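You operate a simulated robot arm through the tools that you are given. There is no shell and no other tool. Be economical: measure what you need, move in short steps, check, and stop when the job is done.

You run a simulated two-armed robot. Do the job below in one go: nothing can be reset, and whatever is moved stays where it is left.

TASK
Cap the jar marked blue, load it into the shaker and set the stroke to 10 mm.
Fine: screw its own cap tight before it goes in and keep its coat in it; close the hood, leave the shaker off and the other jars open. Set down upright: what you pick out.

It is judged by the outcome, as a careful person would: the job done as asked, and still so three seconds after it is handed in. It fails if anything else is knocked over, pushed out of place, dropped, spilled or broken. Lids that push on must go on centred and level and be pressed home; caps that screw on are set level and turned clockwise until they are tight.

THE ROBOT
Two 7-joint arms with two-finger parallel grippers on one trunk, on a base that drives. Base frame: it is fixed to the floor where the robot stands at the start and does not move with it; the origin is under the middle of the robot, x ahead of it, y to its left, z up. Lengths are in mm, angles in rad, forces in N, time in s.
The left shoulder is at the start at [20, 138, 1525], the right one opposite. Places, roughly: blue button [0, 100, 900]; blue cap (6x6x2 cm) [500, 300, 900]; clear hood [-200, 500, 1100]; green button [-400, 100, 900]; green cap (6x6x2 cm) [300, 300, 900]; inside of the orange holder [-200, 300, 900]; shaker switch [-300, 100, 900]; stroke dial [0, 300, 900]; teal cap (6x6x2 cm) [100, 300, 900]. Payload 1.57 kg a hand.
The tool frame of a hand sits at the grasp point between the pads (the TCP): z along the fingers, y along the line on which they close. The tips reach 30 mm beyond it. Largest opening 80 mm; finger width 17, thickness 12; the body of the gripper, 40 by 82 mm, starts 80 mm behind the TCP.
Orientation is told as [roll, pitch, yaw] about the base's x, y, z axes, in that order, counted from this pose: with the fingers straight down and closing along the base's y, the tool's x points along the base's -x, its y along +y and its z along -z.

THE INTERFACE
- The arms move only by the tool nudge_tool. It takes "left_series", "right_series" or both (then of equal length, played together; a hand with none holds still); each is one flat list of numbers, 7 for each row, row after row: the shift along the tool's x, y, z in units of 25 mm (1.0 is 25 mm), then the turn, a rotation vector about the tool's x, y, z in units of 4 degrees (1.0 is 4 degrees), then the finger opening in mm, from 0 to 80. In form: [tx, ty, tz, ax, ay, az, gripper, tx, ty, tz, ax, ay, az, gripper, ...]. A call has 1 to 8 rows; each row shifts and turns the commanded pose from where the row before left it, along the tool's axes as they then stand. A call with a number of a shift or a turn outside -1 to 1 is refused whole. A row lasts 0.2 s, in which the tool goes at most 50 mm and 0.15 rad; a call with a longer step from one row to the next is refused whole, and so is a gripper value outside its range. Where a pose cannot be reached the arm comes as near as it can. A force on the tool above 90 N (or 10 N above the force at the start of the call, whichever is more), or a blocked arm, ends the call early, and 0.2 s more pass. The fingers move at their own pace (about 45 mm/s each) and stop on an object; they squeeze with about 38 N. The grip force told is the motor's: it shows also when the fingers shut on nothing. Time passes only in rows, and 0.2 s behind the last, so rows that do not move let the fingers close. It gives the time, the measured TCP pose, the force on the tool (base axes), the opening and the grip force at its end, in the units of the frame above (readings bear some noise), with the torque about the TCP (base axes, N m) and any sound that the robot's microphone picked up, and new pictures: "show" is both (left out), scene, wrist or none (wrist: the cameras of the hands that moved).
- Cameras (640 x 400 px; columns grow to the right, rows downward): "scene" is now at [156.5, 74.8, 1407.4]; the picture's right is [0.75, -0.66, 0.00], its down [-0.38, -0.43, -0.81] and it looks along [0.54, 0.61, -0.58] (base axes); focal length 214 px, centre (320, 200). "left" rides on the left gripper at [72, 7, -122] in its tool frame; the picture's right is [-0.09, 1.00, 0.00], its down [-0.84, -0.08, -0.54] and it looks along [-0.54, -0.05, 0.84] (tool axes); focal length 238 px, centre (320, 200). "right" rides on the right gripper at [72, -7, -122] in its tool frame; the picture's right is [0.09, 1.00, 0.00], its down [-0.84, 0.08, -0.54] and it looks along [-0.54, 0.05, 0.84] (tool axes); focal length 238 px, centre (320, 200). There is no depth. A picture from a camera that has moved, and an enlarged one, comes with that camera's place and axes in the base frame and with its lens. The place of the scene camera against the robot may be out by one fixed shift of up to 12 mm in any direction.
- raise_lower(by): slides the trunk up (or, below 0, down) by that many mm; the arms and the scene camera ride with it, the base frame stays. It gives what a move gives, with no picture.
- base_move(legs): drives the robot by 1 to 6 legs, each [ahead, left, turn to the left] in mm, mm and rad, along the robot's own axes; the way and the turn of a leg run together, so that a leg with both is an arc; at most 1500 mm and 3.142 rad a leg. The arms and the cameras ride along, it lands a little off, and it stops where it bumps. It gives what a move gives, and a new picture of the scene camera.
- turn_head(pan, tilt): turns the head with the scene camera to pan (to the left, within 1.047 rad either way) and tilt (down, from -0.506 to 1.204), counted from straight ahead of the robot. It gives what a move gives, and a new picture of the scene camera.
- enlarge(camera, box): a new picture of the part [left, top, right, bottom] of that camera's present view, enlarged. The clock stands still meanwhile.
- close_job(): hands the job in; it is judged then, once.

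Go step by step. Nothing tells you exact positions but the pictures and the camera data: compare them with the known pose of the tool, close in by small moves and look again before you grip or let go. The budget is 120 turns and 260 pictures, counting those below and the enlarged ones. Unless the task says otherwise, let go and move clear before handing in, and close with one line.

The tools are called after "Request:" by a JSON object that holds its "method" and its "body". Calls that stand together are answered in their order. nudge_tool: Moves the arms, as the interface text tells. Its arguments: {"type":"object","properties":{"left_series":{"type":"array"},"right_series":{"type":"array"},"show":{"type":"string","enum":["both","scene","wrist","none"]}},"required":[]} The other tools are called the same way: raise_lower (by) slides the trunk up or down; base_move (legs) drives the base; turn_head (pan, tilt) turns the head that bears the scene camera; enlarge (camera, box) takes an enlarged picture of a part of a camera's view; close_job () hands the job in.

At the start:

```text
time: 0.0
left_eef_pos: [261.1, 298.9, 1336.9]
left_tcp_rot: [0.0, 0.0, 0.001]
left_force: [-0.2, -0.3, 0.5]
left_torque: [-0.04, 0.02, 0.01]
left_gripper_width: 80.0
left_grasp_force: 0.0
right_eef_pos: [294.8, 5.0, 1427.0]
right_tcp_rot: [0.001, 0.0, 0.001]
right_force: [-0.9, 0.1, 0.5]
right_torque: [0.01, -0.01, -0.01]
right_gripper_width: 79.9
right_grasp_force: 0.0
trunk travel left (down, up): [-900.0, 340.0]
robot x, y, heading: [1.2, -2.8, 0.001]
head pan, tilt: [0.846, 0.62]
```

scene: 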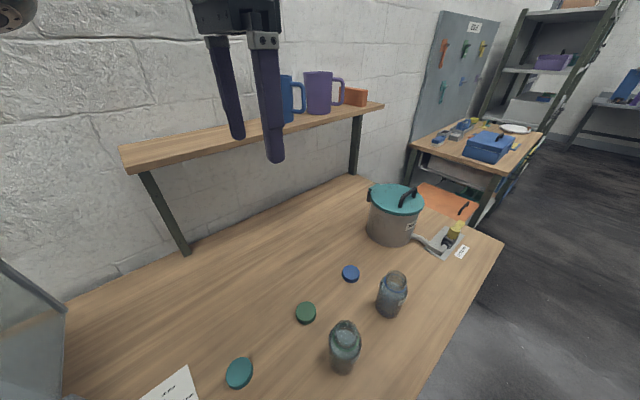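
right: 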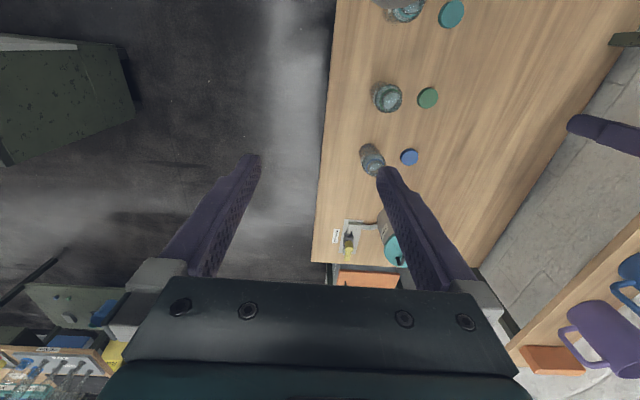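
left: 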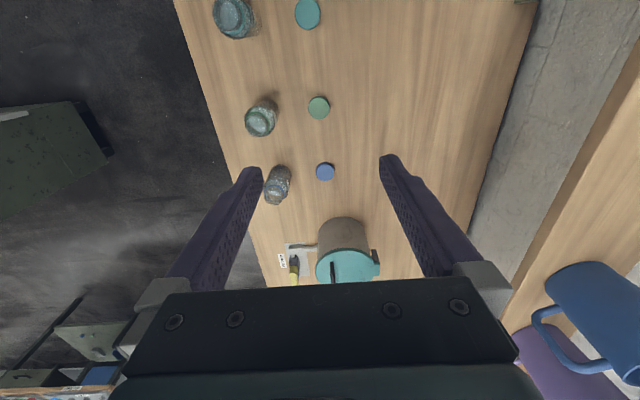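

I see the table with three jars near its front edge, three caps behind them and a paper note at the lower left. I'll look left towards the shaker before moving anything.

Request:
{"method": "turn_head", "body": {"pan": 1.047, "tilt": 1.0}}

Request:
{"method": "enlarge", "body": {"camera": "left", "box": [200, 0, 360, 220]}}

```text
time: 0.8
left_eef_pos: [262.8, 299.7, 1336.5]
left_tcp_rot: [0.0, 0.0, 0.001]
left_force: [-0.1, 0.7, 0.3]
left_torque: [-0.01, -0.01, -0.01]
left_gripper_width: 80.0
left_grasp_force: 0.0
right_eef_pos: [294.7, 5.1, 1427.6]
right_tcp_rot: [0.0, 0.0, -0.001]
right_force: [0.9, 0.4, 0.3]
right_torque: [0.02, 0.0, -0.01]
right_gripper_width: 80.2
right_grasp_force: 0.2
trunk travel left (down, up): [-900.0, 340.0]
robot x, y, heading: [-2.6, -2.6, -0.0]
head pan, tilt: [1.047, 1.0]
camera scene: at [133.2, 69.4, 1377.1], right [0.87, -0.5, 0.0], down [-0.42, -0.73, -0.54], along [0.27, 0.47, -0.84], focal length 214 px, centre (320, 200)
```

scene: 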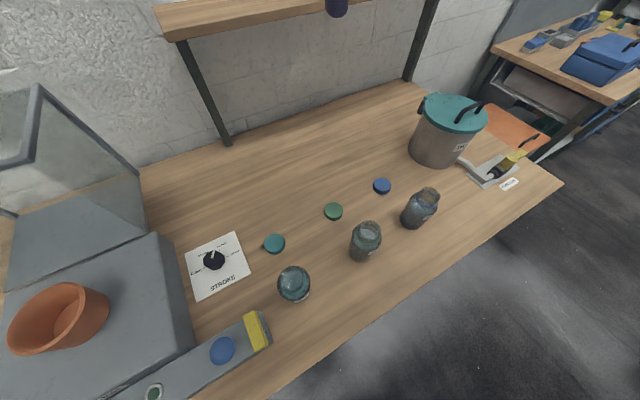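

```text
1.82 times, centred on (280, 110) of left
camera zoom: at [192.0, 306.2, 1457.8], right [0.09, 1.0, 0.0], down [0.84, -0.08, 0.54], along [0.54, -0.05, -0.84], focal length 433 px, centre (393, 364)
```

zoom: 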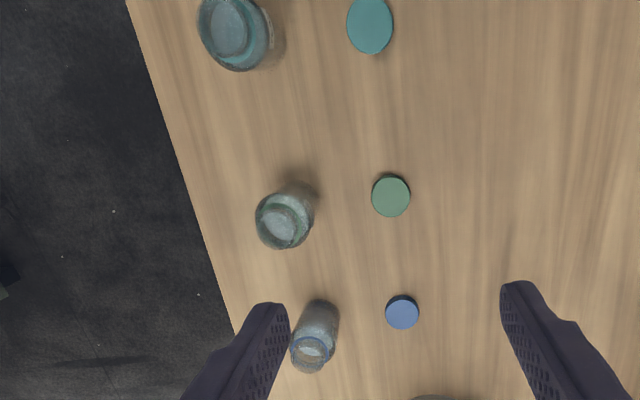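

The shaker stands at the left with its hood open, the orange holder in it, the dial plate beside it and a button strip in front. I'll enlarge the jars, the dial and the strip.

Request:
{"method": "enlarge", "body": {"camera": "scene", "box": [250, 160, 450, 310]}}

Request:
{"method": "enlarge", "body": {"camera": "scene", "box": [160, 220, 280, 310]}}

Request:
{"method": "enlarge", "body": {"camera": "scene", "box": [0, 60, 300, 400]}}

```text
2.67 times, centred on (350, 235) of scene
camera zoom: at [133.2, 69.4, 1377.1], right [0.87, -0.5, 0.0], down [-0.42, -0.73, -0.54], along [0.27, 0.47, -0.84], focal length 572 px, centre (240, 107)
```

zoom: 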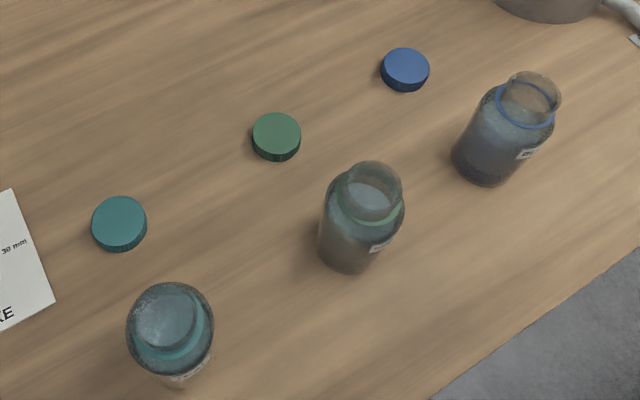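

```text
4.44 times, centred on (220, 265) of scene
camera zoom: at [133.2, 69.4, 1377.1], right [0.87, -0.5, 0.0], down [-0.42, -0.73, -0.54], along [0.27, 0.47, -0.84], focal length 953 px, centre (764, -89)
```

zoom: 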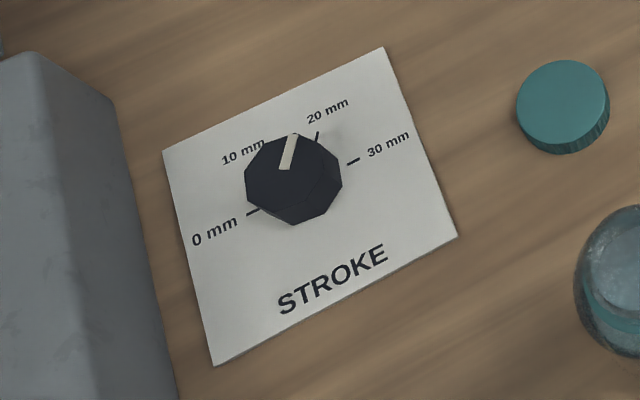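

```text
1.18 times, centred on (150, 230) of scene
camera zoom: at [133.2, 69.4, 1377.1], right [0.87, -0.5, 0.0], down [-0.42, -0.73, -0.54], along [0.27, 0.47, -0.84], focal length 252 px, centre (520, 165)
```

zoom: 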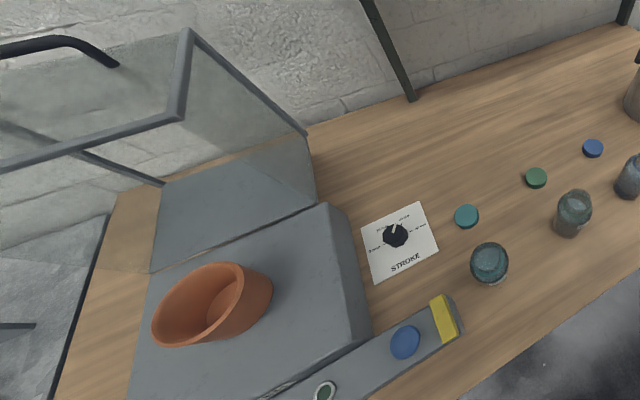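

The blue-collared jar is the right-hand one, with the blue cap behind it. The dial points between 10 and 20 mm. I'll drive along the table edge and turn to face the table in front of the blue jar.

Request:
{"method": "base_move", "body": {"legs": [[530, 0, 0], [0, 0, 1.571]]}}

Request:
{"method": "turn_head", "body": {"pan": 0.0, "tilt": 1.0}}

```text
time: 7.8
left_eef_pos: [228.6, 261.2, 1336.8]
left_tcp_rot: [0.0, 0.0, 1.571]
left_force: [0.1, 1.0, -0.4]
left_torque: [0.0, 0.03, 0.03]
left_gripper_width: 79.9
left_grasp_force: 0.1
right_eef_pos: [524.7, 294.0, 1427.2]
right_tcp_rot: [-0.001, 0.001, 1.569]
right_force: [-0.6, -0.5, 0.4]
right_torque: [-0.02, -0.01, 0.03]
right_gripper_width: 80.1
right_grasp_force: 0.0
trunk travel left (down, up): [-900.0, 340.0]
robot x, y, heading: [531.5, -3.2, 1.572]
head pan, tilt: [1.047, 1.0]
camera scene: at [466.6, 142.6, 1377.0], right [0.5, 0.87, 0.0], down [0.73, -0.42, -0.54], along [-0.47, 0.27, -0.84], focal length 214 px, centre (320, 200)
```

scene: 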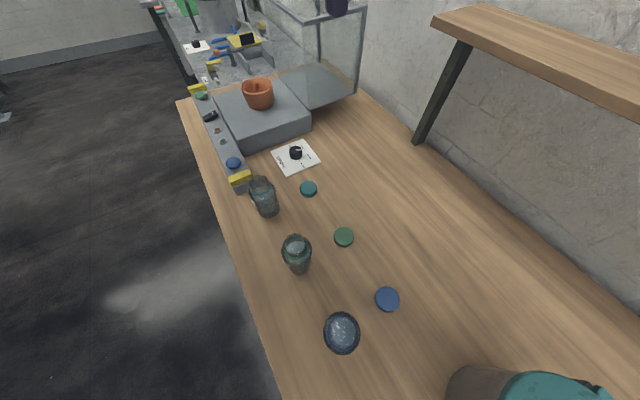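

```text
time: 9.1
left_eef_pos: [229.4, 261.3, 1336.8]
left_tcp_rot: [-0.001, -0.001, 1.571]
left_force: [0.5, -0.1, -0.2]
left_torque: [0.02, 0.01, 0.0]
left_gripper_width: 79.9
left_grasp_force: 0.1
right_eef_pos: [523.6, 292.7, 1426.2]
right_tcp_rot: [0.0, -0.001, 1.568]
right_force: [0.3, 0.8, 0.1]
right_torque: [0.0, 0.0, -0.02]
right_gripper_width: 80.0
right_grasp_force: 0.1
trunk travel left (down, up): [-900.0, 340.0]
robot x, y, heading: [528.7, -0.4, 1.565]
head pan, tilt: [0.0, 1.0]
camera scene: at [526.9, 177.3, 1377.0], right [1.0, 0.0, 0.0], down [0.0, -0.84, -0.54], along [0.0, 0.54, -0.84], focal length 214 px, centre (320, 200)
```

scene: 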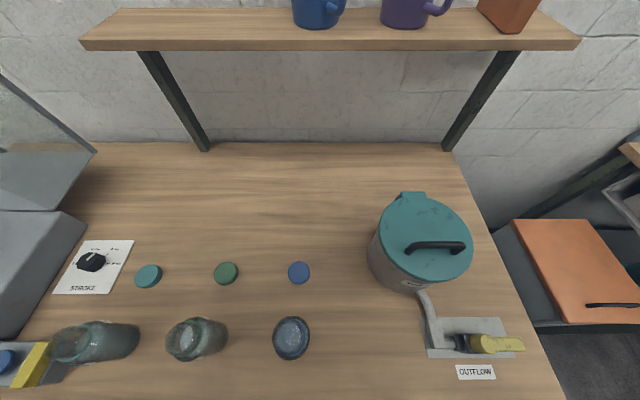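

The blue cap is at about (482, 294) and the blue jar at about (484, 177). I'll move the right hand aside and bring the left hand over.

Request:
{"method": "nudge_tool", "body": {"left_series": [0, -1, 0.4, 0, 0, 0, 80, 0, -1, 0.4, 0, 0, 0, 80, 0, -1, 0.4, 0, 0, 0, 80, 0, -1, 0.4, 0, 0, 0, 80, 0, -1, 0.4, 0, 0, 0, 80, 0, -1, 0.4, 0, 0, 0, 80, 0, -1, 0.4, 0, 0, 0, 80, 0, -1, 0.4, 0, 0, 0, 80], "right_series": [0, -1, 0, 0, 0, 0, 80, 0, -1, 0, 0, 0, 0, 80, 0, -1, 0, 0, 0, 0, 80, 0, -1, 0, 0, 0, 0, 80, 0, -1, 0, 0, 0, 0, 80, 0, -1, 0, 0, 0, 0, 80, 0, -1, 0, 0, 0, 0, 80, 0, -1, 0, 0, 0, 0, 80], "show": "none"}}

Request:
{"method": "raise_lower", "body": {"by": -200}}

Request:
{"method": "nudge_tool", "body": {"left_series": [-0.6, -1, 0, 0, 0, 0, 80, -0.7, -1, 0, 0, 0, 0, 80], "show": "both"}}

```text
time: 10.5
left_eef_pos: [374.7, 261.9, 1278.3]
left_tcp_rot: [0.0, -0.001, 1.569]
left_force: [-0.2, -0.5, 0.4]
left_torque: [-0.02, 0.0, -0.03]
left_gripper_width: 80.1
left_grasp_force: 0.0
right_eef_pos: [681.0, 276.8, 1386.6]
right_tcp_rot: [-0.125, 0.121, 1.582]
right_force: [0.3, 0.3, 0.2]
right_torque: [-0.02, 0.02, -0.01]
right_gripper_width: 79.9
right_grasp_force: 0.0
trunk travel left (down, up): [-900.0, 340.0]
robot x, y, heading: [530.2, 0.2, 1.569]
head pan, tilt: [0.0, 1.0]
stopped in row 7 (right hand): the arm was blocked; the commanded pose is now the measured one
```

```text
time: 12.6
left_eef_pos: [374.5, 261.9, 1077.0]
left_tcp_rot: [0.0, 0.0, 1.571]
left_force: [0.2, -0.5, 0.5]
left_torque: [0.02, 0.0, 0.0]
left_gripper_width: 80.0
left_grasp_force: 0.0
right_eef_pos: [680.5, 277.4, 1187.3]
right_tcp_rot: [-0.126, 0.121, 1.585]
right_force: [-0.1, 0.0, 0.1]
right_torque: [-0.01, -0.05, 0.01]
right_gripper_width: 79.8
right_grasp_force: 0.0
trunk travel left (down, up): [-700.0, 540.0]
robot x, y, heading: [530.3, -3.7, 1.574]
head pan, tilt: [0.0, 1.0]
```

```text
time: 13.2
left_eef_pos: [425.4, 295.8, 1077.5]
left_tcp_rot: [0.0, 0.0, 1.57]
left_force: [-0.1, -0.3, -0.4]
left_torque: [0.0, -0.01, 0.03]
left_gripper_width: 80.0
left_grasp_force: 0.1
right_eef_pos: [679.6, 277.8, 1186.5]
right_tcp_rot: [-0.124, 0.12, 1.585]
right_force: [-0.1, 0.2, -0.6]
right_torque: [0.0, 0.01, 0.0]
right_gripper_width: 79.9
right_grasp_force: 0.1
trunk travel left (down, up): [-700.0, 540.0]
robot x, y, heading: [525.4, -1.2, 1.568]
head pan, tilt: [0.0, 1.0]
camera scene: at [527.0, 177.3, 1177.0], right [1.0, 0.0, 0.0], down [0.0, -0.84, -0.54], along [0.0, 0.54, -0.84], focal length 214 px, centre (320, 200)
camera left: at [420.3, 223.7, 1198.6], right [-1.0, 0.09, 0.0], down [0.08, 0.84, 0.54], along [0.05, 0.54, -0.84], focal length 238 px, centre (320, 200)
```

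scene: 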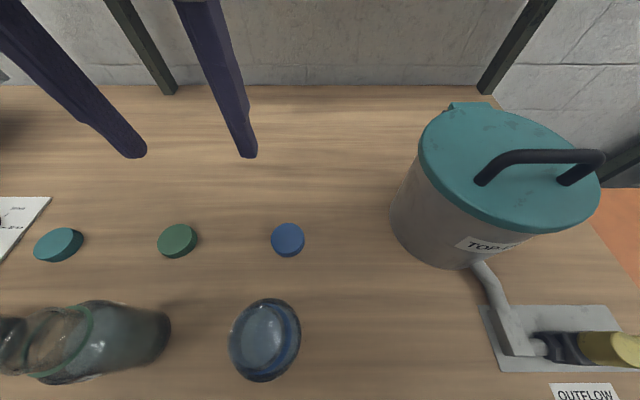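
left: 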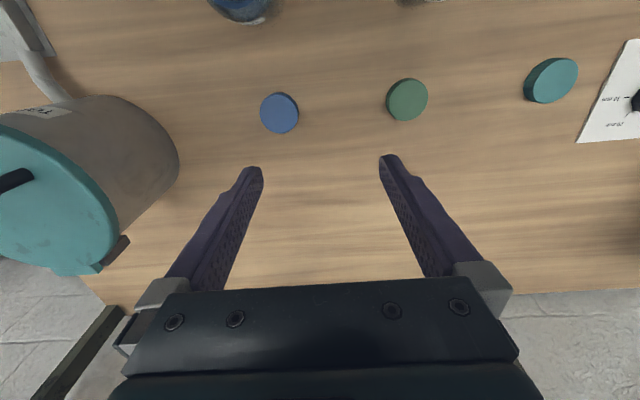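

The left hand moves well at this trunk height. I'll centre it above the blue cap and come partly down.

Request:
{"method": "nudge_tool", "body": {"left_series": [0.1, -0.7, 0, 0, 0, 0, 80, 0.1, -0.7, 0, 0, 0, 0, 80, 0.16, -0.67, 0.5, 0, 0, 0, 80, 0, 0, 1, 0, 0, 0, 80, 0, 0, 1, 0, 0, 0, 80, 0, 0, 1, 0, 0, 0, 80, 0, 0, 0, 0, 0, 0, 80], "show": "both"}}

```text
time: 14.8
left_eef_pos: [477.2, 284.3, 990.6]
left_tcp_rot: [0.0, 0.0, 1.571]
left_force: [0.3, -0.3, -0.1]
left_torque: [0.03, 0.02, 0.03]
left_gripper_width: 80.0
left_grasp_force: 0.1
right_eef_pos: [680.3, 278.5, 1186.0]
right_tcp_rot: [-0.125, 0.119, 1.586]
right_force: [-0.8, -0.4, -0.8]
right_torque: [0.04, -0.02, -0.02]
right_gripper_width: 79.7
right_grasp_force: 0.0
trunk travel left (down, up): [-700.0, 540.0]
robot x, y, heading: [525.0, 0.4, 1.568]
head pan, tilt: [0.0, 1.0]
camera scene: at [527.0, 177.3, 1177.0], right [1.0, 0.0, 0.0], down [0.0, -0.84, -0.54], along [0.0, 0.54, -0.84], focal length 214 px, centre (320, 200)
camera left: at [471.3, 212.7, 1110.5], right [-1.0, 0.09, 0.0], down [0.08, 0.84, 0.54], along [0.05, 0.54, -0.84], focal length 238 px, centre (320, 200)
```

scene: 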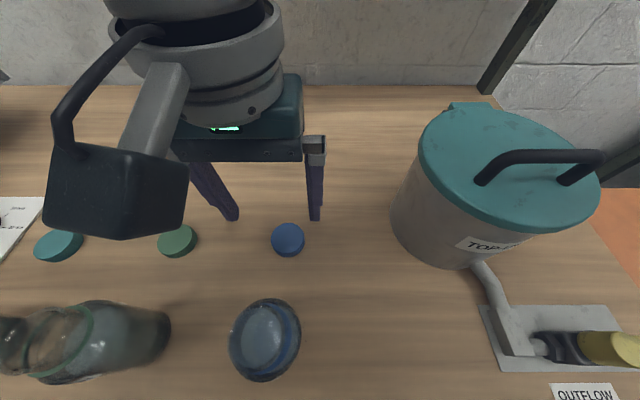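
left: 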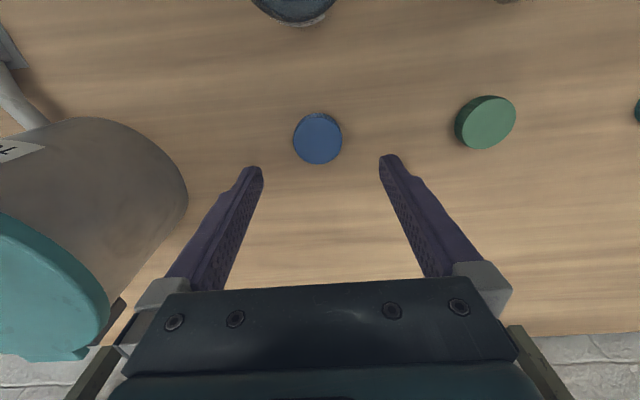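

The cap top triangulates to about (480.5, 291.5, 872). I'll centre on it and go down a bit more.

Request:
{"method": "nudge_tool", "body": {"left_series": [-0.28, -0.14, 1, 0, 0, 0, 80, 0, 0, 1, 0, 0, 0, 80, 0, 0, 0.8, 0, 0, 0, 80, 0, 0, 0, 0, 0, 0, 80], "show": "both"}}

```text
time: 15.8
left_eef_pos: [479.3, 291.9, 920.8]
left_tcp_rot: [-0.001, 0.001, 1.571]
left_force: [0.8, 0.1, -0.4]
left_torque: [-0.04, 0.01, 0.02]
left_gripper_width: 80.1
left_grasp_force: 0.0
right_eef_pos: [679.9, 277.2, 1186.5]
right_tcp_rot: [-0.124, 0.12, 1.583]
right_force: [-0.4, 0.2, -0.7]
right_torque: [-0.02, 0.03, 0.0]
right_gripper_width: 80.0
right_grasp_force: 0.1
trunk travel left (down, up): [-700.0, 540.0]
robot x, y, heading: [529.2, -5.3, 1.572]
head pan, tilt: [0.0, 1.0]
camera scene: at [527.0, 177.3, 1177.0], right [1.0, 0.0, 0.0], down [0.0, -0.84, -0.54], along [0.0, 0.54, -0.84], focal length 214 px, centre (320, 200)
camera left: at [474.0, 220.5, 1042.2], right [-1.0, 0.09, 0.0], down [0.08, 0.84, 0.54], along [0.05, 0.54, -0.84], focal length 238 px, centre (320, 200)
```

scene: 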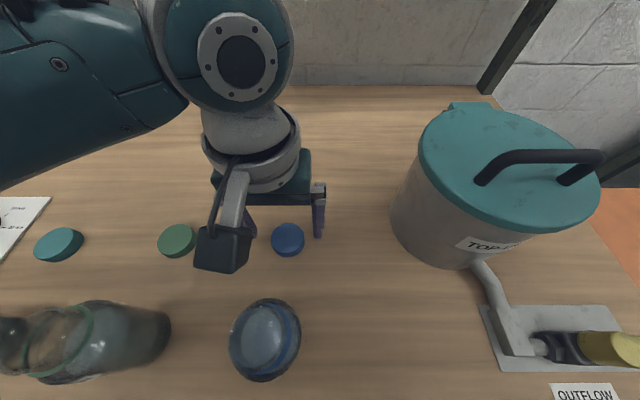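
left: 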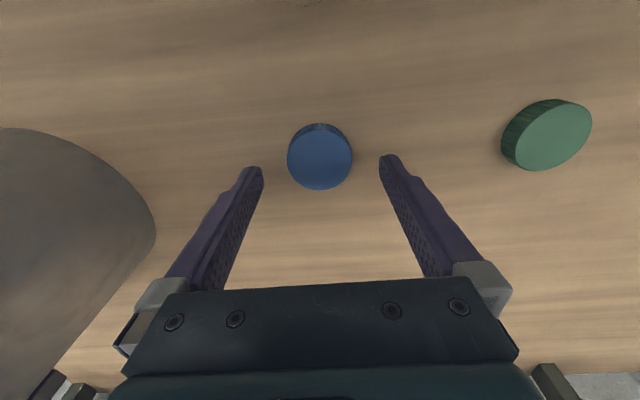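

Request:
{"method": "nudge_tool", "body": {"left_series": [0.12, 0, 0.5, 0, 0, 0, 70, 0, 0, 0.4, 0, 0, 0, 66, 0, 0, 0, 0, 0, 0, 66], "show": "both"}}

Request:
{"method": "enlarge", "body": {"camera": "scene", "box": [200, 180, 360, 280]}}

```text
time: 16.6
left_eef_pos: [480.5, 289.5, 899.5]
left_tcp_rot: [0.0, 0.001, 1.572]
left_force: [-0.2, 0.1, 0.8]
left_torque: [0.0, -0.01, 0.01]
left_gripper_width: 66.0
left_grasp_force: 0.0
right_eef_pos: [680.2, 277.5, 1186.6]
right_tcp_rot: [-0.123, 0.122, 1.585]
right_force: [0.5, -0.3, -0.5]
right_torque: [-0.02, 0.02, 0.01]
right_gripper_width: 80.1
right_grasp_force: 0.0
trunk travel left (down, up): [-700.0, 540.0]
robot x, y, heading: [530.1, -1.8, 1.567]
head pan, tilt: [0.0, 1.0]
camera scene: at [527.0, 177.3, 1177.0], right [1.0, 0.0, 0.0], down [0.0, -0.84, -0.54], along [0.0, 0.54, -0.84], focal length 214 px, centre (320, 200)
camera left: at [474.6, 216.9, 1020.1], right [-1.0, 0.09, 0.0], down [0.08, 0.84, 0.54], along [0.05, 0.54, -0.84], focal length 238 px, centre (320, 200)
```

scene: 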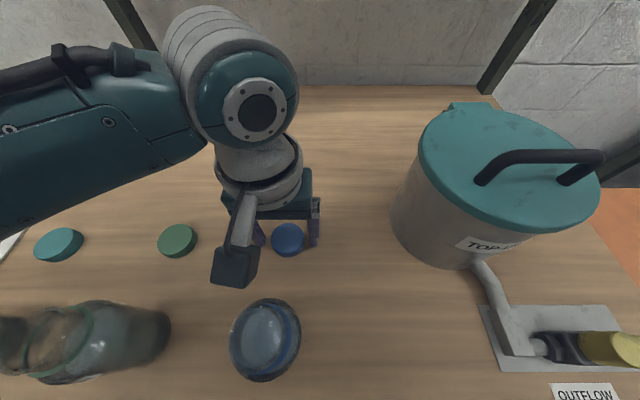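
left: 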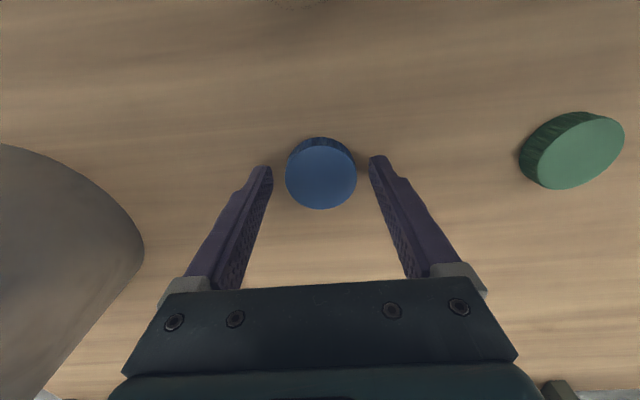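

```text
4.00 times, centred on (280, 230) of scene
camera zoom: at [527.0, 177.3, 1177.0], right [1.0, 0.0, 0.0], down [0.0, -0.84, -0.54], along [0.0, 0.54, -0.84], focal length 858 px, centre (480, 80)
```

zoom: 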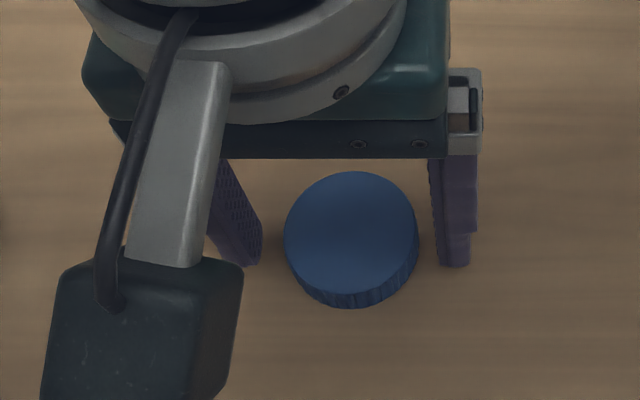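

The cap is centred between the fingers. I'll go 6 mm lower and grip it.

Request:
{"method": "nudge_tool", "body": {"left_series": [0, 0, 0.26, 0, 0, 0, 66, 0, 0, 0, 0, 0, 0, 40, 0, 0, 0, 0, 0, 0, 40, 0, 0, 0, 0, 0, 0, 40], "show": "wrist"}}

```text
time: 17.6
left_eef_pos: [479.4, 288.4, 893.6]
left_tcp_rot: [0.001, 0.0, 1.57]
left_force: [-0.9, -0.4, 0.0]
left_torque: [0.01, 0.01, -0.01]
left_gripper_width: 51.3
left_grasp_force: 33.0
right_eef_pos: [679.6, 277.1, 1186.3]
right_tcp_rot: [-0.126, 0.119, 1.585]
right_force: [0.4, -0.6, 0.3]
right_torque: [0.02, -0.01, 0.02]
right_gripper_width: 80.0
right_grasp_force: 0.1
trunk travel left (down, up): [-700.0, 540.0]
robot x, y, heading: [529.1, 0.9, 1.565]
head pan, tilt: [0.0, 1.0]
camera left: at [474.4, 216.7, 1013.5], right [-1.0, 0.09, 0.0], down [0.08, 0.84, 0.54], along [0.05, 0.54, -0.84], focal length 238 px, centre (320, 200)
```

left: 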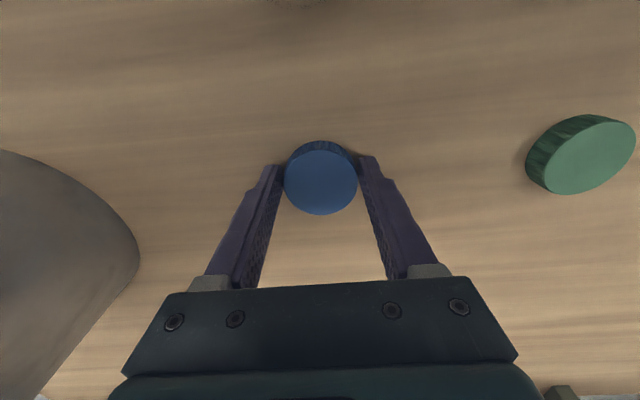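

The cap is gripped. I'll lift it straight up and then back up for a view of the jar.

Request:
{"method": "nudge_tool", "body": {"left_series": [0, 0, -1, 0, 0, 0, 40, 0, 0, -1, 0, 0, 0, 40, 0, 0, -1, 0, 0, 0, 40, 0, 0, -1, 0, 0, 0, 40, 0, 0, -1, 0, 0, 0, 40, 0, 0, -1, 0, 0, 0, 40, 0, 0, -1, 0, 0, 0, 40, 0.6, 0, -1, 0, 0, 0, 40], "show": "none"}}

Request:
{"method": "nudge_tool", "body": {"left_series": [1, 0, -0.4, 0, 0, 0, 40, 1, 0, 0, 0, 0, 0, 40, 0.6, 0, 0, 0, 0, 0, 40, 0, 0, 0, 0, 0, 0, 40], "show": "both"}}

```text
time: 19.4
left_eef_pos: [480.6, 273.7, 1092.6]
left_tcp_rot: [0.001, 0.001, 1.57]
left_force: [0.3, -0.3, -0.5]
left_torque: [-0.03, -0.01, -0.01]
left_gripper_width: 50.5
left_grasp_force: 38.1
right_eef_pos: [679.9, 278.1, 1186.2]
right_tcp_rot: [-0.126, 0.12, 1.585]
right_force: [0.2, 0.2, 0.1]
right_torque: [-0.04, -0.01, 0.01]
right_gripper_width: 80.0
right_grasp_force: 0.0
trunk travel left (down, up): [-700.0, 540.0]
robot x, y, heading: [527.9, -0.7, 1.57]
head pan, tilt: [0.0, 1.0]
```

```text
time: 19.9
left_eef_pos: [475.7, 263.5, 1103.4]
left_tcp_rot: [0.005, -0.017, 1.607]
left_force: [8.1, 13.2, 8.7]
left_torque: [-2.63, 1.15, 0.93]
left_gripper_width: 50.7
left_grasp_force: 37.8
right_eef_pos: [680.2, 278.4, 1185.4]
right_tcp_rot: [-0.124, 0.121, 1.585]
right_force: [0.5, 0.4, -1.1]
right_torque: [0.02, 0.02, 0.04]
right_gripper_width: 80.0
right_grasp_force: 0.0
trunk travel left (down, up): [-700.0, 540.0]
robot x, y, heading: [528.7, 1.8, 1.57]
head pan, tilt: [0.0, 1.0]
stopped in row 2 (left hand): the force on the tool passed its limit at 129 N (the readings are from after the stop); the commanded pose is now the measured one
camera scene: at [525.7, 176.7, 1176.4], right [1.0, 0.02, 0.0], down [0.02, -0.85, -0.53], along [-0.01, 0.53, -0.85], focal length 214 px, centre (320, 200)
camera left: at [473.4, 188.7, 1222.1], right [-1.0, 0.06, 0.0], down [0.05, 0.83, 0.56], along [0.03, 0.56, -0.83], focal length 238 px, centre (320, 200)
```

scene: 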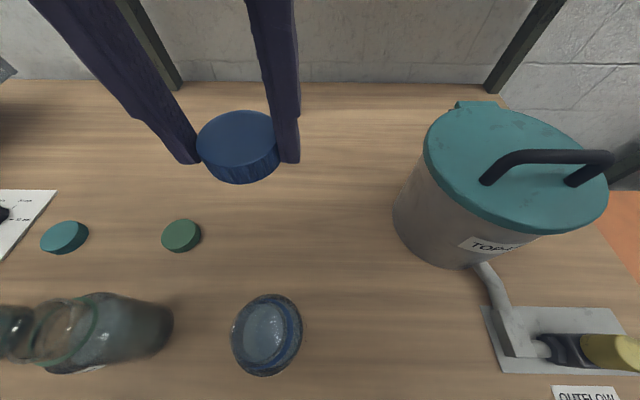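
left: 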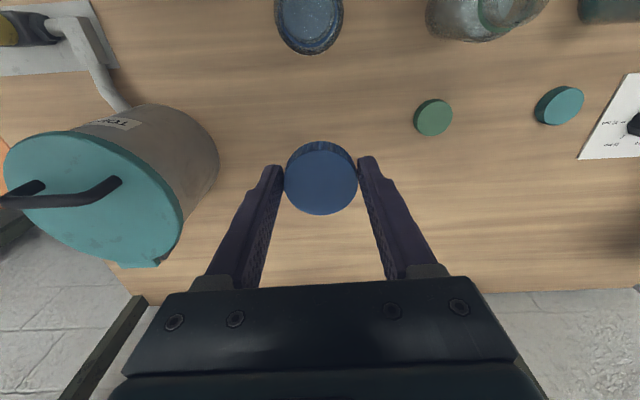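

The wrist camera bumped the robot's own head. I'll ease the hand forward, then back the base away from the table so the jar comes well ahead of the head.

Request:
{"method": "nudge_tool", "body": {"left_series": [-0.6, 0, 0, 0, 0, 0, 40, -0.2, 0, 0, 0, 0, 0.5, 40, 0, 0, 0, 0, 0, 0, 40], "show": "none"}}

Request:
{"method": "base_move", "body": {"legs": [[-125, 0, 0]]}}

```text
time: 20.7
left_eef_pos: [474.0, 282.4, 1101.9]
left_tcp_rot: [0.006, -0.016, 1.565]
left_force: [-0.3, -0.2, -0.2]
left_torque: [0.01, 0.01, 0.0]
left_gripper_width: 50.4
left_grasp_force: 37.8
right_eef_pos: [681.3, 278.1, 1186.0]
right_tcp_rot: [-0.125, 0.12, 1.587]
right_force: [-0.2, 0.1, -0.1]
right_torque: [0.01, 0.01, 0.03]
right_gripper_width: 79.9
right_grasp_force: 0.1
trunk travel left (down, up): [-700.0, 540.0]
robot x, y, heading: [527.1, 2.6, 1.569]
head pan, tilt: [0.0, 1.0]
```

```text
time: 21.9
left_eef_pos: [475.1, 160.0, 1103.6]
left_tcp_rot: [0.005, -0.016, 1.565]
left_force: [0.6, 0.0, 0.0]
left_torque: [-0.02, 0.0, 0.0]
left_gripper_width: 50.4
left_grasp_force: 38.4
right_eef_pos: [680.4, 155.1, 1186.2]
right_tcp_rot: [-0.126, 0.122, 1.586]
right_force: [-0.5, -1.0, 0.6]
right_torque: [0.03, 0.01, 0.04]
right_gripper_width: 79.7
right_grasp_force: 0.1
trunk travel left (down, up): [-700.0, 540.0]
robot x, y, heading: [526.2, -122.7, 1.569]
head pan, tilt: [0.0, 1.0]
camera scene: at [526.7, 55.2, 1177.0], right [1.0, 0.0, 0.0], down [0.0, -0.84, -0.54], along [0.0, 0.54, -0.84], focal length 214 px, centre (320, 200)
```

scene: 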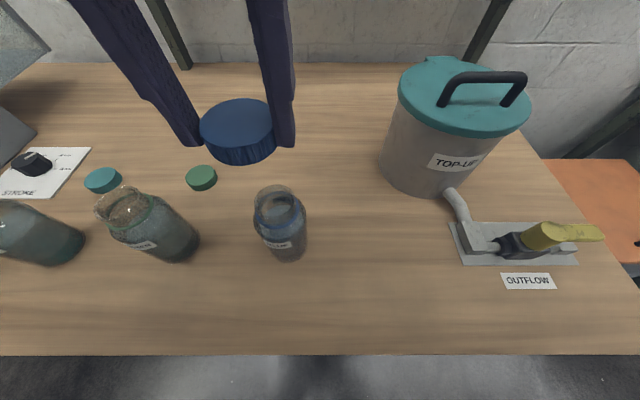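

Request:
{"method": "nudge_tool", "body": {"left_series": [0, 0, 0, 0.07, 0.23, 0, 40, 0, 0, 0, 0, 0, 0, 40], "show": "wrist"}}

Request:
{"method": "enlarge", "body": {"camera": "scene", "box": [80, 150, 340, 280]}}

```text
time: 22.5
left_eef_pos: [474.1, 159.9, 1102.0]
left_tcp_rot: [0.0, 0.0, 1.565]
left_force: [0.0, 0.3, -0.8]
left_torque: [-0.03, -0.01, -0.02]
left_gripper_width: 50.5
left_grasp_force: 37.8
right_eef_pos: [679.8, 155.7, 1186.4]
right_tcp_rot: [-0.126, 0.121, 1.585]
right_force: [-0.1, 0.1, -0.4]
right_torque: [-0.05, 0.0, -0.01]
right_gripper_width: 79.7
right_grasp_force: 0.1
trunk travel left (down, up): [-700.0, 540.0]
robot x, y, heading: [532.0, -122.0, 1.573]
head pan, tilt: [0.0, 1.0]
camera left: at [468.7, 88.0, 1222.8], right [-1.0, 0.1, 0.0], down [0.08, 0.84, 0.54], along [0.05, 0.54, -0.84], focal length 238 px, centre (320, 200)
```

left: 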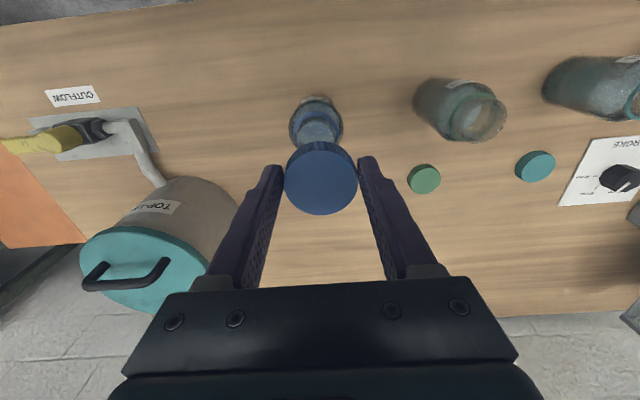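

```text
2.46 times, centred on (210, 215) of scene
camera zoom: at [526.7, 55.2, 1177.0], right [1.0, 0.0, 0.0], down [0.0, -0.84, -0.54], along [0.0, 0.54, -0.84], focal length 528 px, centre (591, 163)
```

zoom: 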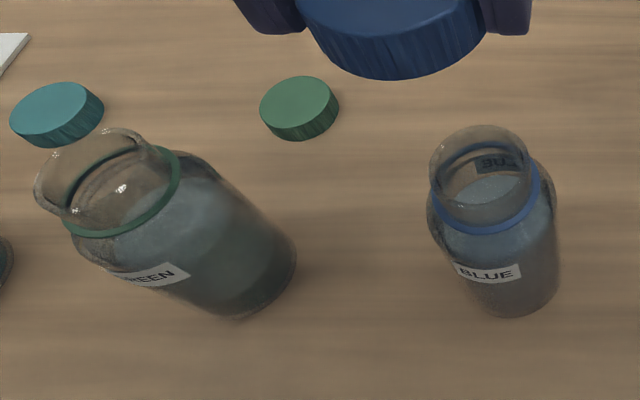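

The jar's label reads BLUE. I'll take two offset wrist views to fix its rim position.

Request:
{"method": "nudge_tool", "body": {"left_series": [-1, 0, 0, 0, 0, 0, 40, -1, 0, 0, 0, 0, 0, 40, -0.4, 0, 0, 0, 0, 0, 40, 0, 0, 0, 0, 0, 0, 40], "show": "wrist"}}

Request:
{"method": "enlarge", "body": {"camera": "left", "box": [240, 0, 400, 120]}}

Request:
{"method": "nudge_tool", "body": {"left_series": [0, 1, 0, 0, 0, 0, 40, 0, 1, 0, 0, 0, 0, 40, 0, 1, 0, 0, 0, 0, 40, 0, 0, 0, 0, 0, 0, 40], "show": "wrist"}}

Request:
{"method": "enlarge", "body": {"camera": "left", "box": [160, 0, 320, 120]}}

```text
time: 23.5
left_eef_pos: [475.6, 220.9, 1102.6]
left_tcp_rot: [0.001, 0.001, 1.566]
left_force: [0.3, -0.9, -0.5]
left_torque: [0.0, 0.01, 0.0]
left_gripper_width: 50.5
left_grasp_force: 37.9
right_eef_pos: [679.9, 156.2, 1187.2]
right_tcp_rot: [-0.125, 0.119, 1.585]
right_force: [-0.4, -0.2, -0.3]
right_torque: [0.02, 0.01, 0.02]
right_gripper_width: 80.0
right_grasp_force: 0.0
trunk travel left (down, up): [-700.0, 540.0]
robot x, y, heading: [527.3, -125.2, 1.571]
head pan, tilt: [0.0, 1.0]
camera left: at [469.7, 149.0, 1223.0], right [-1.0, 0.1, 0.0], down [0.08, 0.84, 0.54], along [0.05, 0.54, -0.84], focal length 238 px, centre (320, 200)
```

left: 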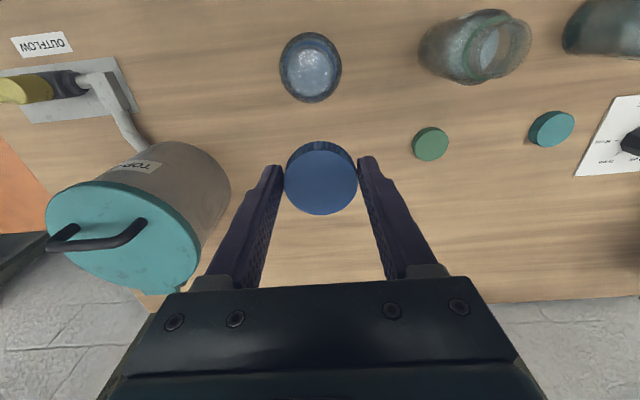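

```text
3.33 times, centred on (320, 60) of left
camera zoom: at [469.7, 149.0, 1223.0], right [-1.0, 0.1, 0.0], down [0.08, 0.84, 0.54], along [0.05, 0.54, -0.84], focal length 794 px, centre (320, 667)
```

zoom: 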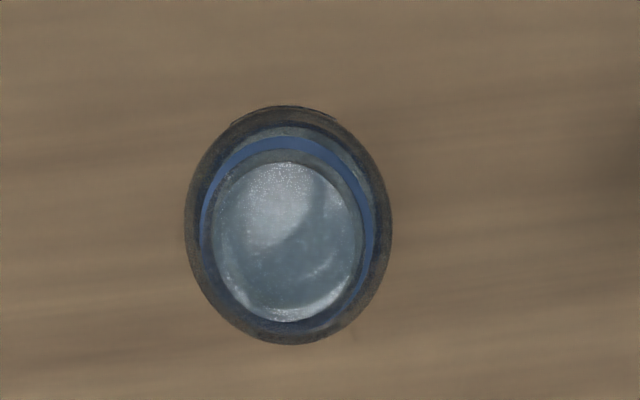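

```text
time: 24.5
left_eef_pos: [399.6, 220.8, 1101.4]
left_tcp_rot: [0.0, 0.001, 1.564]
left_force: [0.0, 0.0, 0.4]
left_torque: [-0.01, -0.01, 0.01]
left_gripper_width: 50.6
left_grasp_force: 38.0
right_eef_pos: [678.5, 156.2, 1187.5]
right_tcp_rot: [-0.124, 0.121, 1.584]
right_force: [0.2, 0.2, -0.3]
right_torque: [-0.01, 0.01, 0.03]
right_gripper_width: 80.1
right_grasp_force: 0.1
trunk travel left (down, up): [-700.0, 540.0]
robot x, y, heading: [528.1, -122.4, 1.565]
head pan, tilt: [0.0, 1.0]
camera left: at [393.7, 148.0, 1223.1], right [-1.0, 0.1, 0.0], down [0.08, 0.84, 0.54], along [0.05, 0.54, -0.84], focal length 238 px, centre (320, 200)
```

left: 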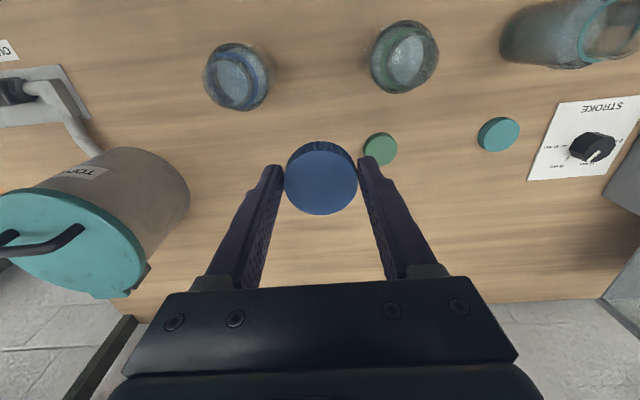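

```text
3.33 times, centred on (240, 60) of left
camera zoom: at [393.7, 148.0, 1223.1], right [-1.0, 0.1, 0.0], down [0.08, 0.84, 0.54], along [0.05, 0.54, -0.84], focal length 794 px, centre (587, 667)
```

zoom: 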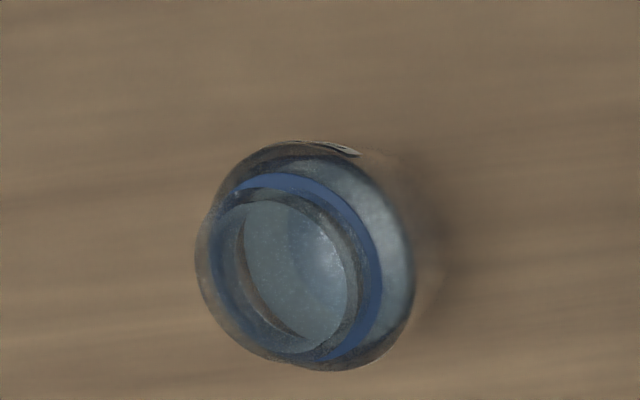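

The blue ring triangulates to about (480, 166, 968). I'll bring the cap over it and stop above the rim.

Request:
{"method": "nudge_tool", "body": {"left_series": [0.55, -0.8, 0, 0, 0, 0, 40, 0.55, -0.8, 0, 0, 0, 0, 40, 0.55, -0.8, 0, 0, 0, 0, 40, 0.54, -0.82, 0, 0, 0, 0, 40, 0, 0, 1, 0, 0, 0, 40, 0, 0, 1, 0, 0, 0, 40, 0, 0, 0, 0, 0, 0, 40], "show": "both"}}

Request:
{"method": "enlarge", "body": {"camera": "scene", "box": [200, 100, 360, 280]}}

```text
time: 26.1
left_eef_pos: [479.4, 165.0, 1052.8]
left_tcp_rot: [-0.001, 0.0, 1.566]
left_force: [-0.8, 0.3, 0.2]
left_torque: [0.05, 0.03, 0.0]
left_gripper_width: 50.3
left_grasp_force: 38.0
right_eef_pos: [680.0, 154.6, 1185.4]
right_tcp_rot: [-0.126, 0.121, 1.584]
right_force: [-1.3, 0.8, -0.3]
right_torque: [-0.03, -0.01, 0.0]
right_gripper_width: 80.0
right_grasp_force: 0.0
trunk travel left (down, up): [-700.0, 540.0]
robot x, y, heading: [529.9, -123.5, 1.57]
head pan, tilt: [0.0, 1.0]
camera scene: at [526.7, 55.2, 1177.0], right [1.0, 0.0, 0.0], down [0.0, -0.84, -0.54], along [0.0, 0.54, -0.84], focal length 214 px, centre (320, 200)
camera left: at [473.5, 92.7, 1172.7], right [-1.0, 0.1, 0.0], down [0.08, 0.84, 0.54], along [0.05, 0.54, -0.84], focal length 238 px, centre (320, 200)
```

scene: 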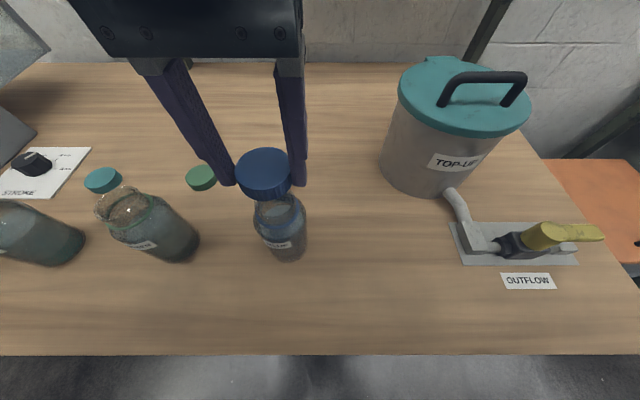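
left: 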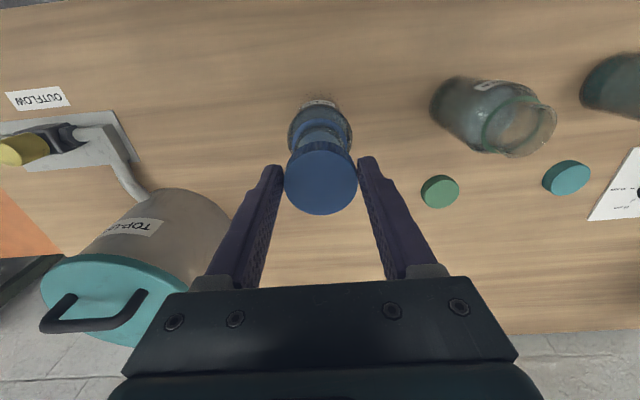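

```text
2.22 times, centred on (280, 190) of scene
camera zoom: at [526.7, 55.2, 1177.0], right [1.0, 0.0, 0.0], down [0.0, -0.84, -0.54], along [0.0, 0.54, -0.84], focal length 477 px, centre (409, 222)
```

zoom: 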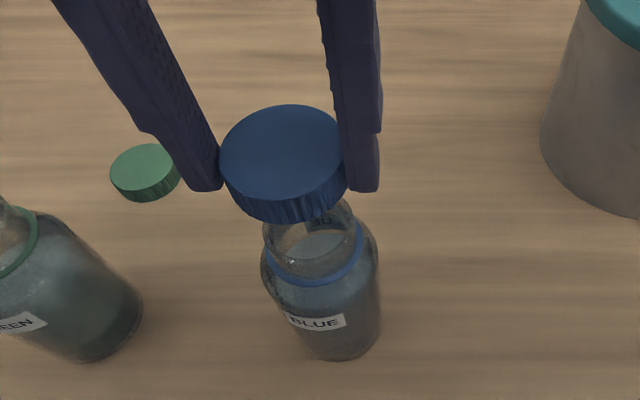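

The cap lines up with the jar in both views. I'll come down in small steps and watch the force.

Request:
{"method": "nudge_tool", "body": {"left_series": [-0.02, 0, 0.4, 0, 0, 0, 40, 0, 0, 0.4, 0, 0, 0, 40, 0, 0, 0, 0, 0, 0, 40], "show": "scene"}}

Request:
{"method": "enlarge", "body": {"camera": "scene", "box": [200, 100, 360, 280]}}

```text
time: 26.9
left_eef_pos: [480.6, 164.5, 1032.3]
left_tcp_rot: [0.0, 0.002, 1.565]
left_force: [0.4, 0.4, 0.0]
left_torque: [-0.02, 0.0, 0.0]
left_gripper_width: 50.4
left_grasp_force: 37.8
right_eef_pos: [680.3, 155.1, 1186.7]
right_tcp_rot: [-0.124, 0.121, 1.586]
right_force: [0.0, -0.2, 0.2]
right_torque: [0.0, 0.05, 0.01]
right_gripper_width: 80.0
right_grasp_force: 0.1
trunk travel left (down, up): [-700.0, 540.0]
robot x, y, heading: [529.5, -128.2, 1.569]
head pan, tilt: [0.0, 1.0]
camera scene: at [526.7, 55.2, 1177.0], right [1.0, 0.0, 0.0], down [0.0, -0.84, -0.54], along [0.0, 0.54, -0.84], focal length 214 px, centre (320, 200)
```

scene: 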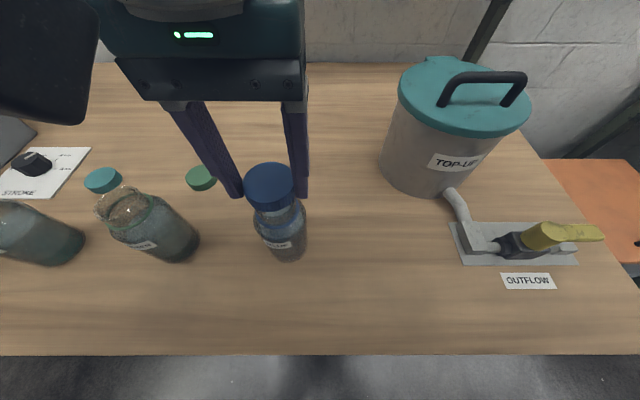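

```text
2.22 times, centred on (280, 190) of scene
camera zoom: at [526.7, 55.2, 1177.0], right [1.0, 0.0, 0.0], down [0.0, -0.84, -0.54], along [0.0, 0.54, -0.84], focal length 477 px, centre (409, 222)
```

zoom: 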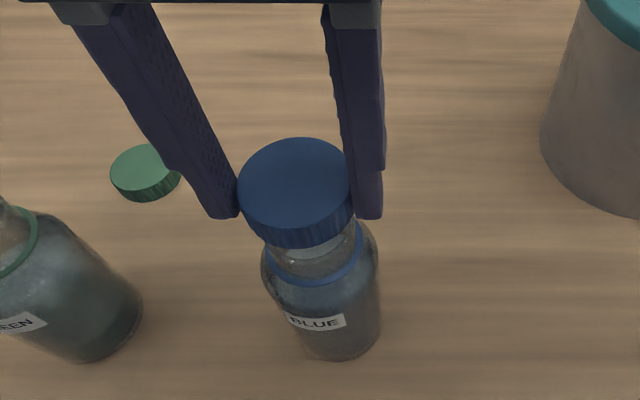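

Request:
{"method": "nudge_tool", "body": {"left_series": [0, 0, 0.2, 0, 0, 0, 40, 0, 0, 0.2, 0, 0, 0, 40, 0, 0, 0, 0, 0, 0, 40], "show": "scene"}}

Request:
{"method": "enlarge", "body": {"camera": "scene", "box": [200, 100, 360, 280]}}

```text
time: 27.7
left_eef_pos: [479.2, 165.8, 1022.3]
left_tcp_rot: [-0.002, 0.0, 1.564]
left_force: [-0.3, -0.2, 0.2]
left_torque: [0.0, 0.0, -0.02]
left_gripper_width: 50.6
left_grasp_force: 38.1
right_eef_pos: [681.1, 156.3, 1185.6]
right_tcp_rot: [-0.125, 0.12, 1.584]
right_force: [0.4, -0.2, 0.6]
right_torque: [0.01, 0.0, 0.01]
right_gripper_width: 80.3
right_grasp_force: 0.1
trunk travel left (down, up): [-700.0, 540.0]
robot x, y, heading: [527.2, -123.2, 1.57]
head pan, tilt: [0.0, 1.0]
camera scene: at [526.7, 55.2, 1177.0], right [1.0, 0.0, 0.0], down [0.0, -0.84, -0.54], along [0.0, 0.54, -0.84], focal length 214 px, centre (320, 200)
```

scene: 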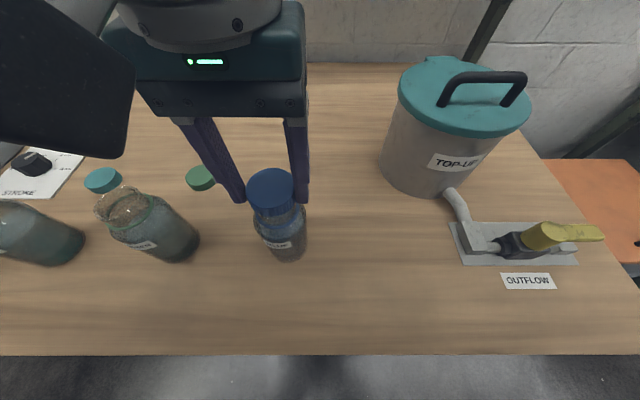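

```text
2.22 times, centred on (280, 190) of scene
camera zoom: at [526.7, 55.2, 1177.0], right [1.0, 0.0, 0.0], down [0.0, -0.84, -0.54], along [0.0, 0.54, -0.84], focal length 477 px, centre (409, 222)
```

zoom: 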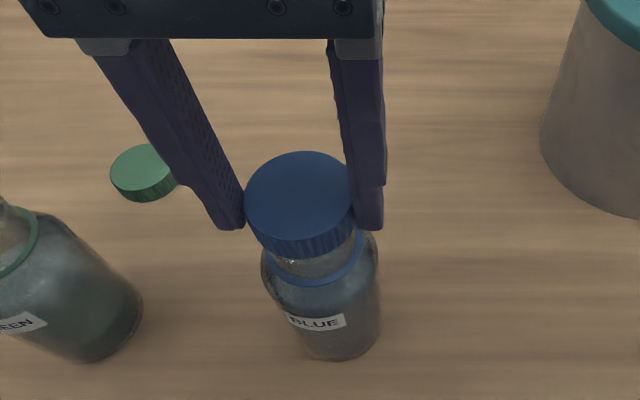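

Still no contact; a little lower.

Request:
{"method": "nudge_tool", "body": {"left_series": [0, 0, 0.16, 0, 0, 0, 40, 0, 0, 0, 0, 0, 0, 40], "show": "none"}}

Request:
{"method": "nudge_tool", "body": {"left_series": [0, 0, 0.12, 0, 0, 0, 40, 0, 0, 0, 0, 0, 0, 40], "show": "none"}}

Request:
{"method": "enlarge", "body": {"camera": "scene", "box": [200, 130, 360, 280]}}

```text
time: 28.3
left_eef_pos: [480.3, 165.5, 1018.0]
left_tcp_rot: [0.0, 0.002, 1.566]
left_force: [-0.2, -0.4, 0.0]
left_torque: [0.01, 0.0, -0.03]
left_gripper_width: 50.7
left_grasp_force: 37.8
right_eef_pos: [678.7, 155.3, 1186.4]
right_tcp_rot: [-0.127, 0.118, 1.585]
right_force: [-0.9, 0.9, -0.6]
right_torque: [0.02, 0.02, -0.01]
right_gripper_width: 80.1
right_grasp_force: 0.0
trunk travel left (down, up): [-700.0, 540.0]
robot x, y, heading: [530.3, -121.9, 1.568]
head pan, tilt: [0.0, 1.0]
```

```text
time: 28.9
left_eef_pos: [479.5, 165.8, 1015.5]
left_tcp_rot: [0.001, 0.001, 1.564]
left_force: [-0.3, -1.7, 9.1]
left_torque: [-0.17, -0.03, -0.05]
left_gripper_width: 50.4
left_grasp_force: 38.2
right_eef_pos: [679.7, 155.6, 1186.8]
right_tcp_rot: [-0.126, 0.119, 1.585]
right_force: [0.1, 0.6, 1.0]
right_torque: [-0.01, 0.0, 0.0]
right_gripper_width: 80.0
right_grasp_force: 0.1
trunk travel left (down, up): [-700.0, 540.0]
robot x, y, heading: [528.9, -126.1, 1.571]
head pan, tilt: [0.0, 1.0]
```

```text
2.67 times, centred on (280, 205) of scene
camera zoom: at [526.6, 55.2, 1177.2], right [1.0, 0.0, 0.0], down [0.0, -0.84, -0.54], along [0.0, 0.54, -0.84], focal length 572 px, centre (427, 187)
```

zoom: 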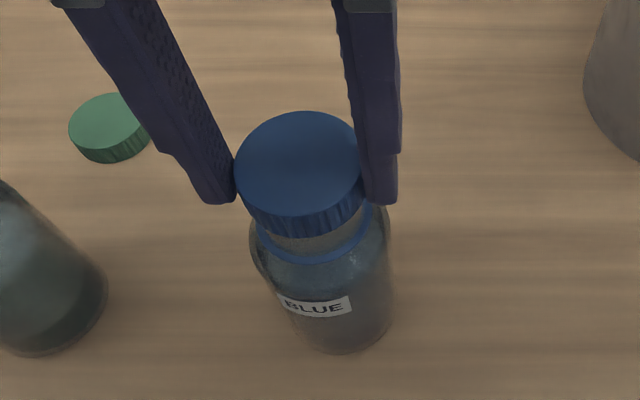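

First contact at about TCP z 1015.5, with the load slightly on the near side. I'll ease 1 mm towards me and begin turning clockwise.

Request:
{"method": "nudge_tool", "body": {"left_series": [0.04, 0, 0, 0, 0, 1, 40, 0, 0, 0, 0, 0, 1, 40, 0, 0, 0, 0, 0, 1, 40, 0, 0, 0.02, 0, 0, 1, 40, 0, 0, 0, 0, 0, 1, 40, 0, 0, 0.02, 0, 0, 1, 40, 0, 0, 0, 0, 0, 1, 40, 0, 0, 0, 0, 0, 1, 40], "show": "scene"}}

Request:
{"method": "enlarge", "body": {"camera": "scene", "box": [200, 130, 360, 280]}}

```text
time: 30.7
left_eef_pos: [478.4, 165.9, 1014.8]
left_tcp_rot: [0.004, -0.001, 1.004]
left_force: [-5.3, -2.3, 26.4]
left_torque: [0.17, 0.58, 0.08]
left_gripper_width: 50.5
left_grasp_force: 37.9
right_eef_pos: [679.1, 155.9, 1186.2]
right_tcp_rot: [-0.123, 0.119, 1.585]
right_force: [0.2, 0.5, -0.1]
right_torque: [-0.02, -0.02, 0.0]
right_gripper_width: 79.8
right_grasp_force: 0.1
trunk travel left (down, up): [-700.0, 540.0]
robot x, y, heading: [527.2, -126.3, 1.576]
head pan, tilt: [0.0, 1.0]
camera scene: at [525.7, 56.0, 1177.3], right [1.0, 0.0, 0.0], down [0.0, -0.84, -0.54], along [0.0, 0.54, -0.84], focal length 214 px, centre (320, 200)
```

scene: 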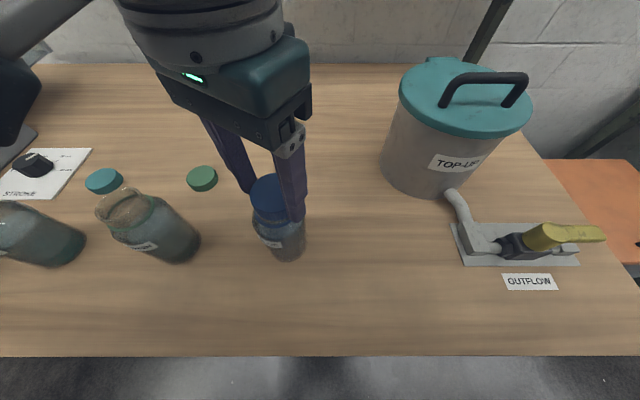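

```text
2.67 times, centred on (280, 205) of scene
camera zoom: at [525.7, 56.0, 1177.3], right [1.0, 0.0, 0.0], down [0.0, -0.84, -0.54], along [0.0, 0.54, -0.84], focal length 572 px, centre (427, 187)
```

zoom: 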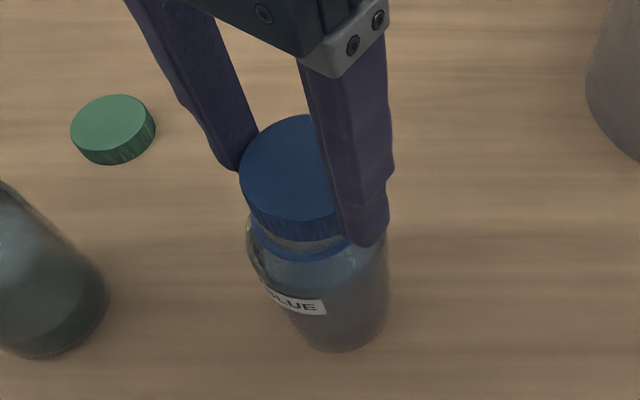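

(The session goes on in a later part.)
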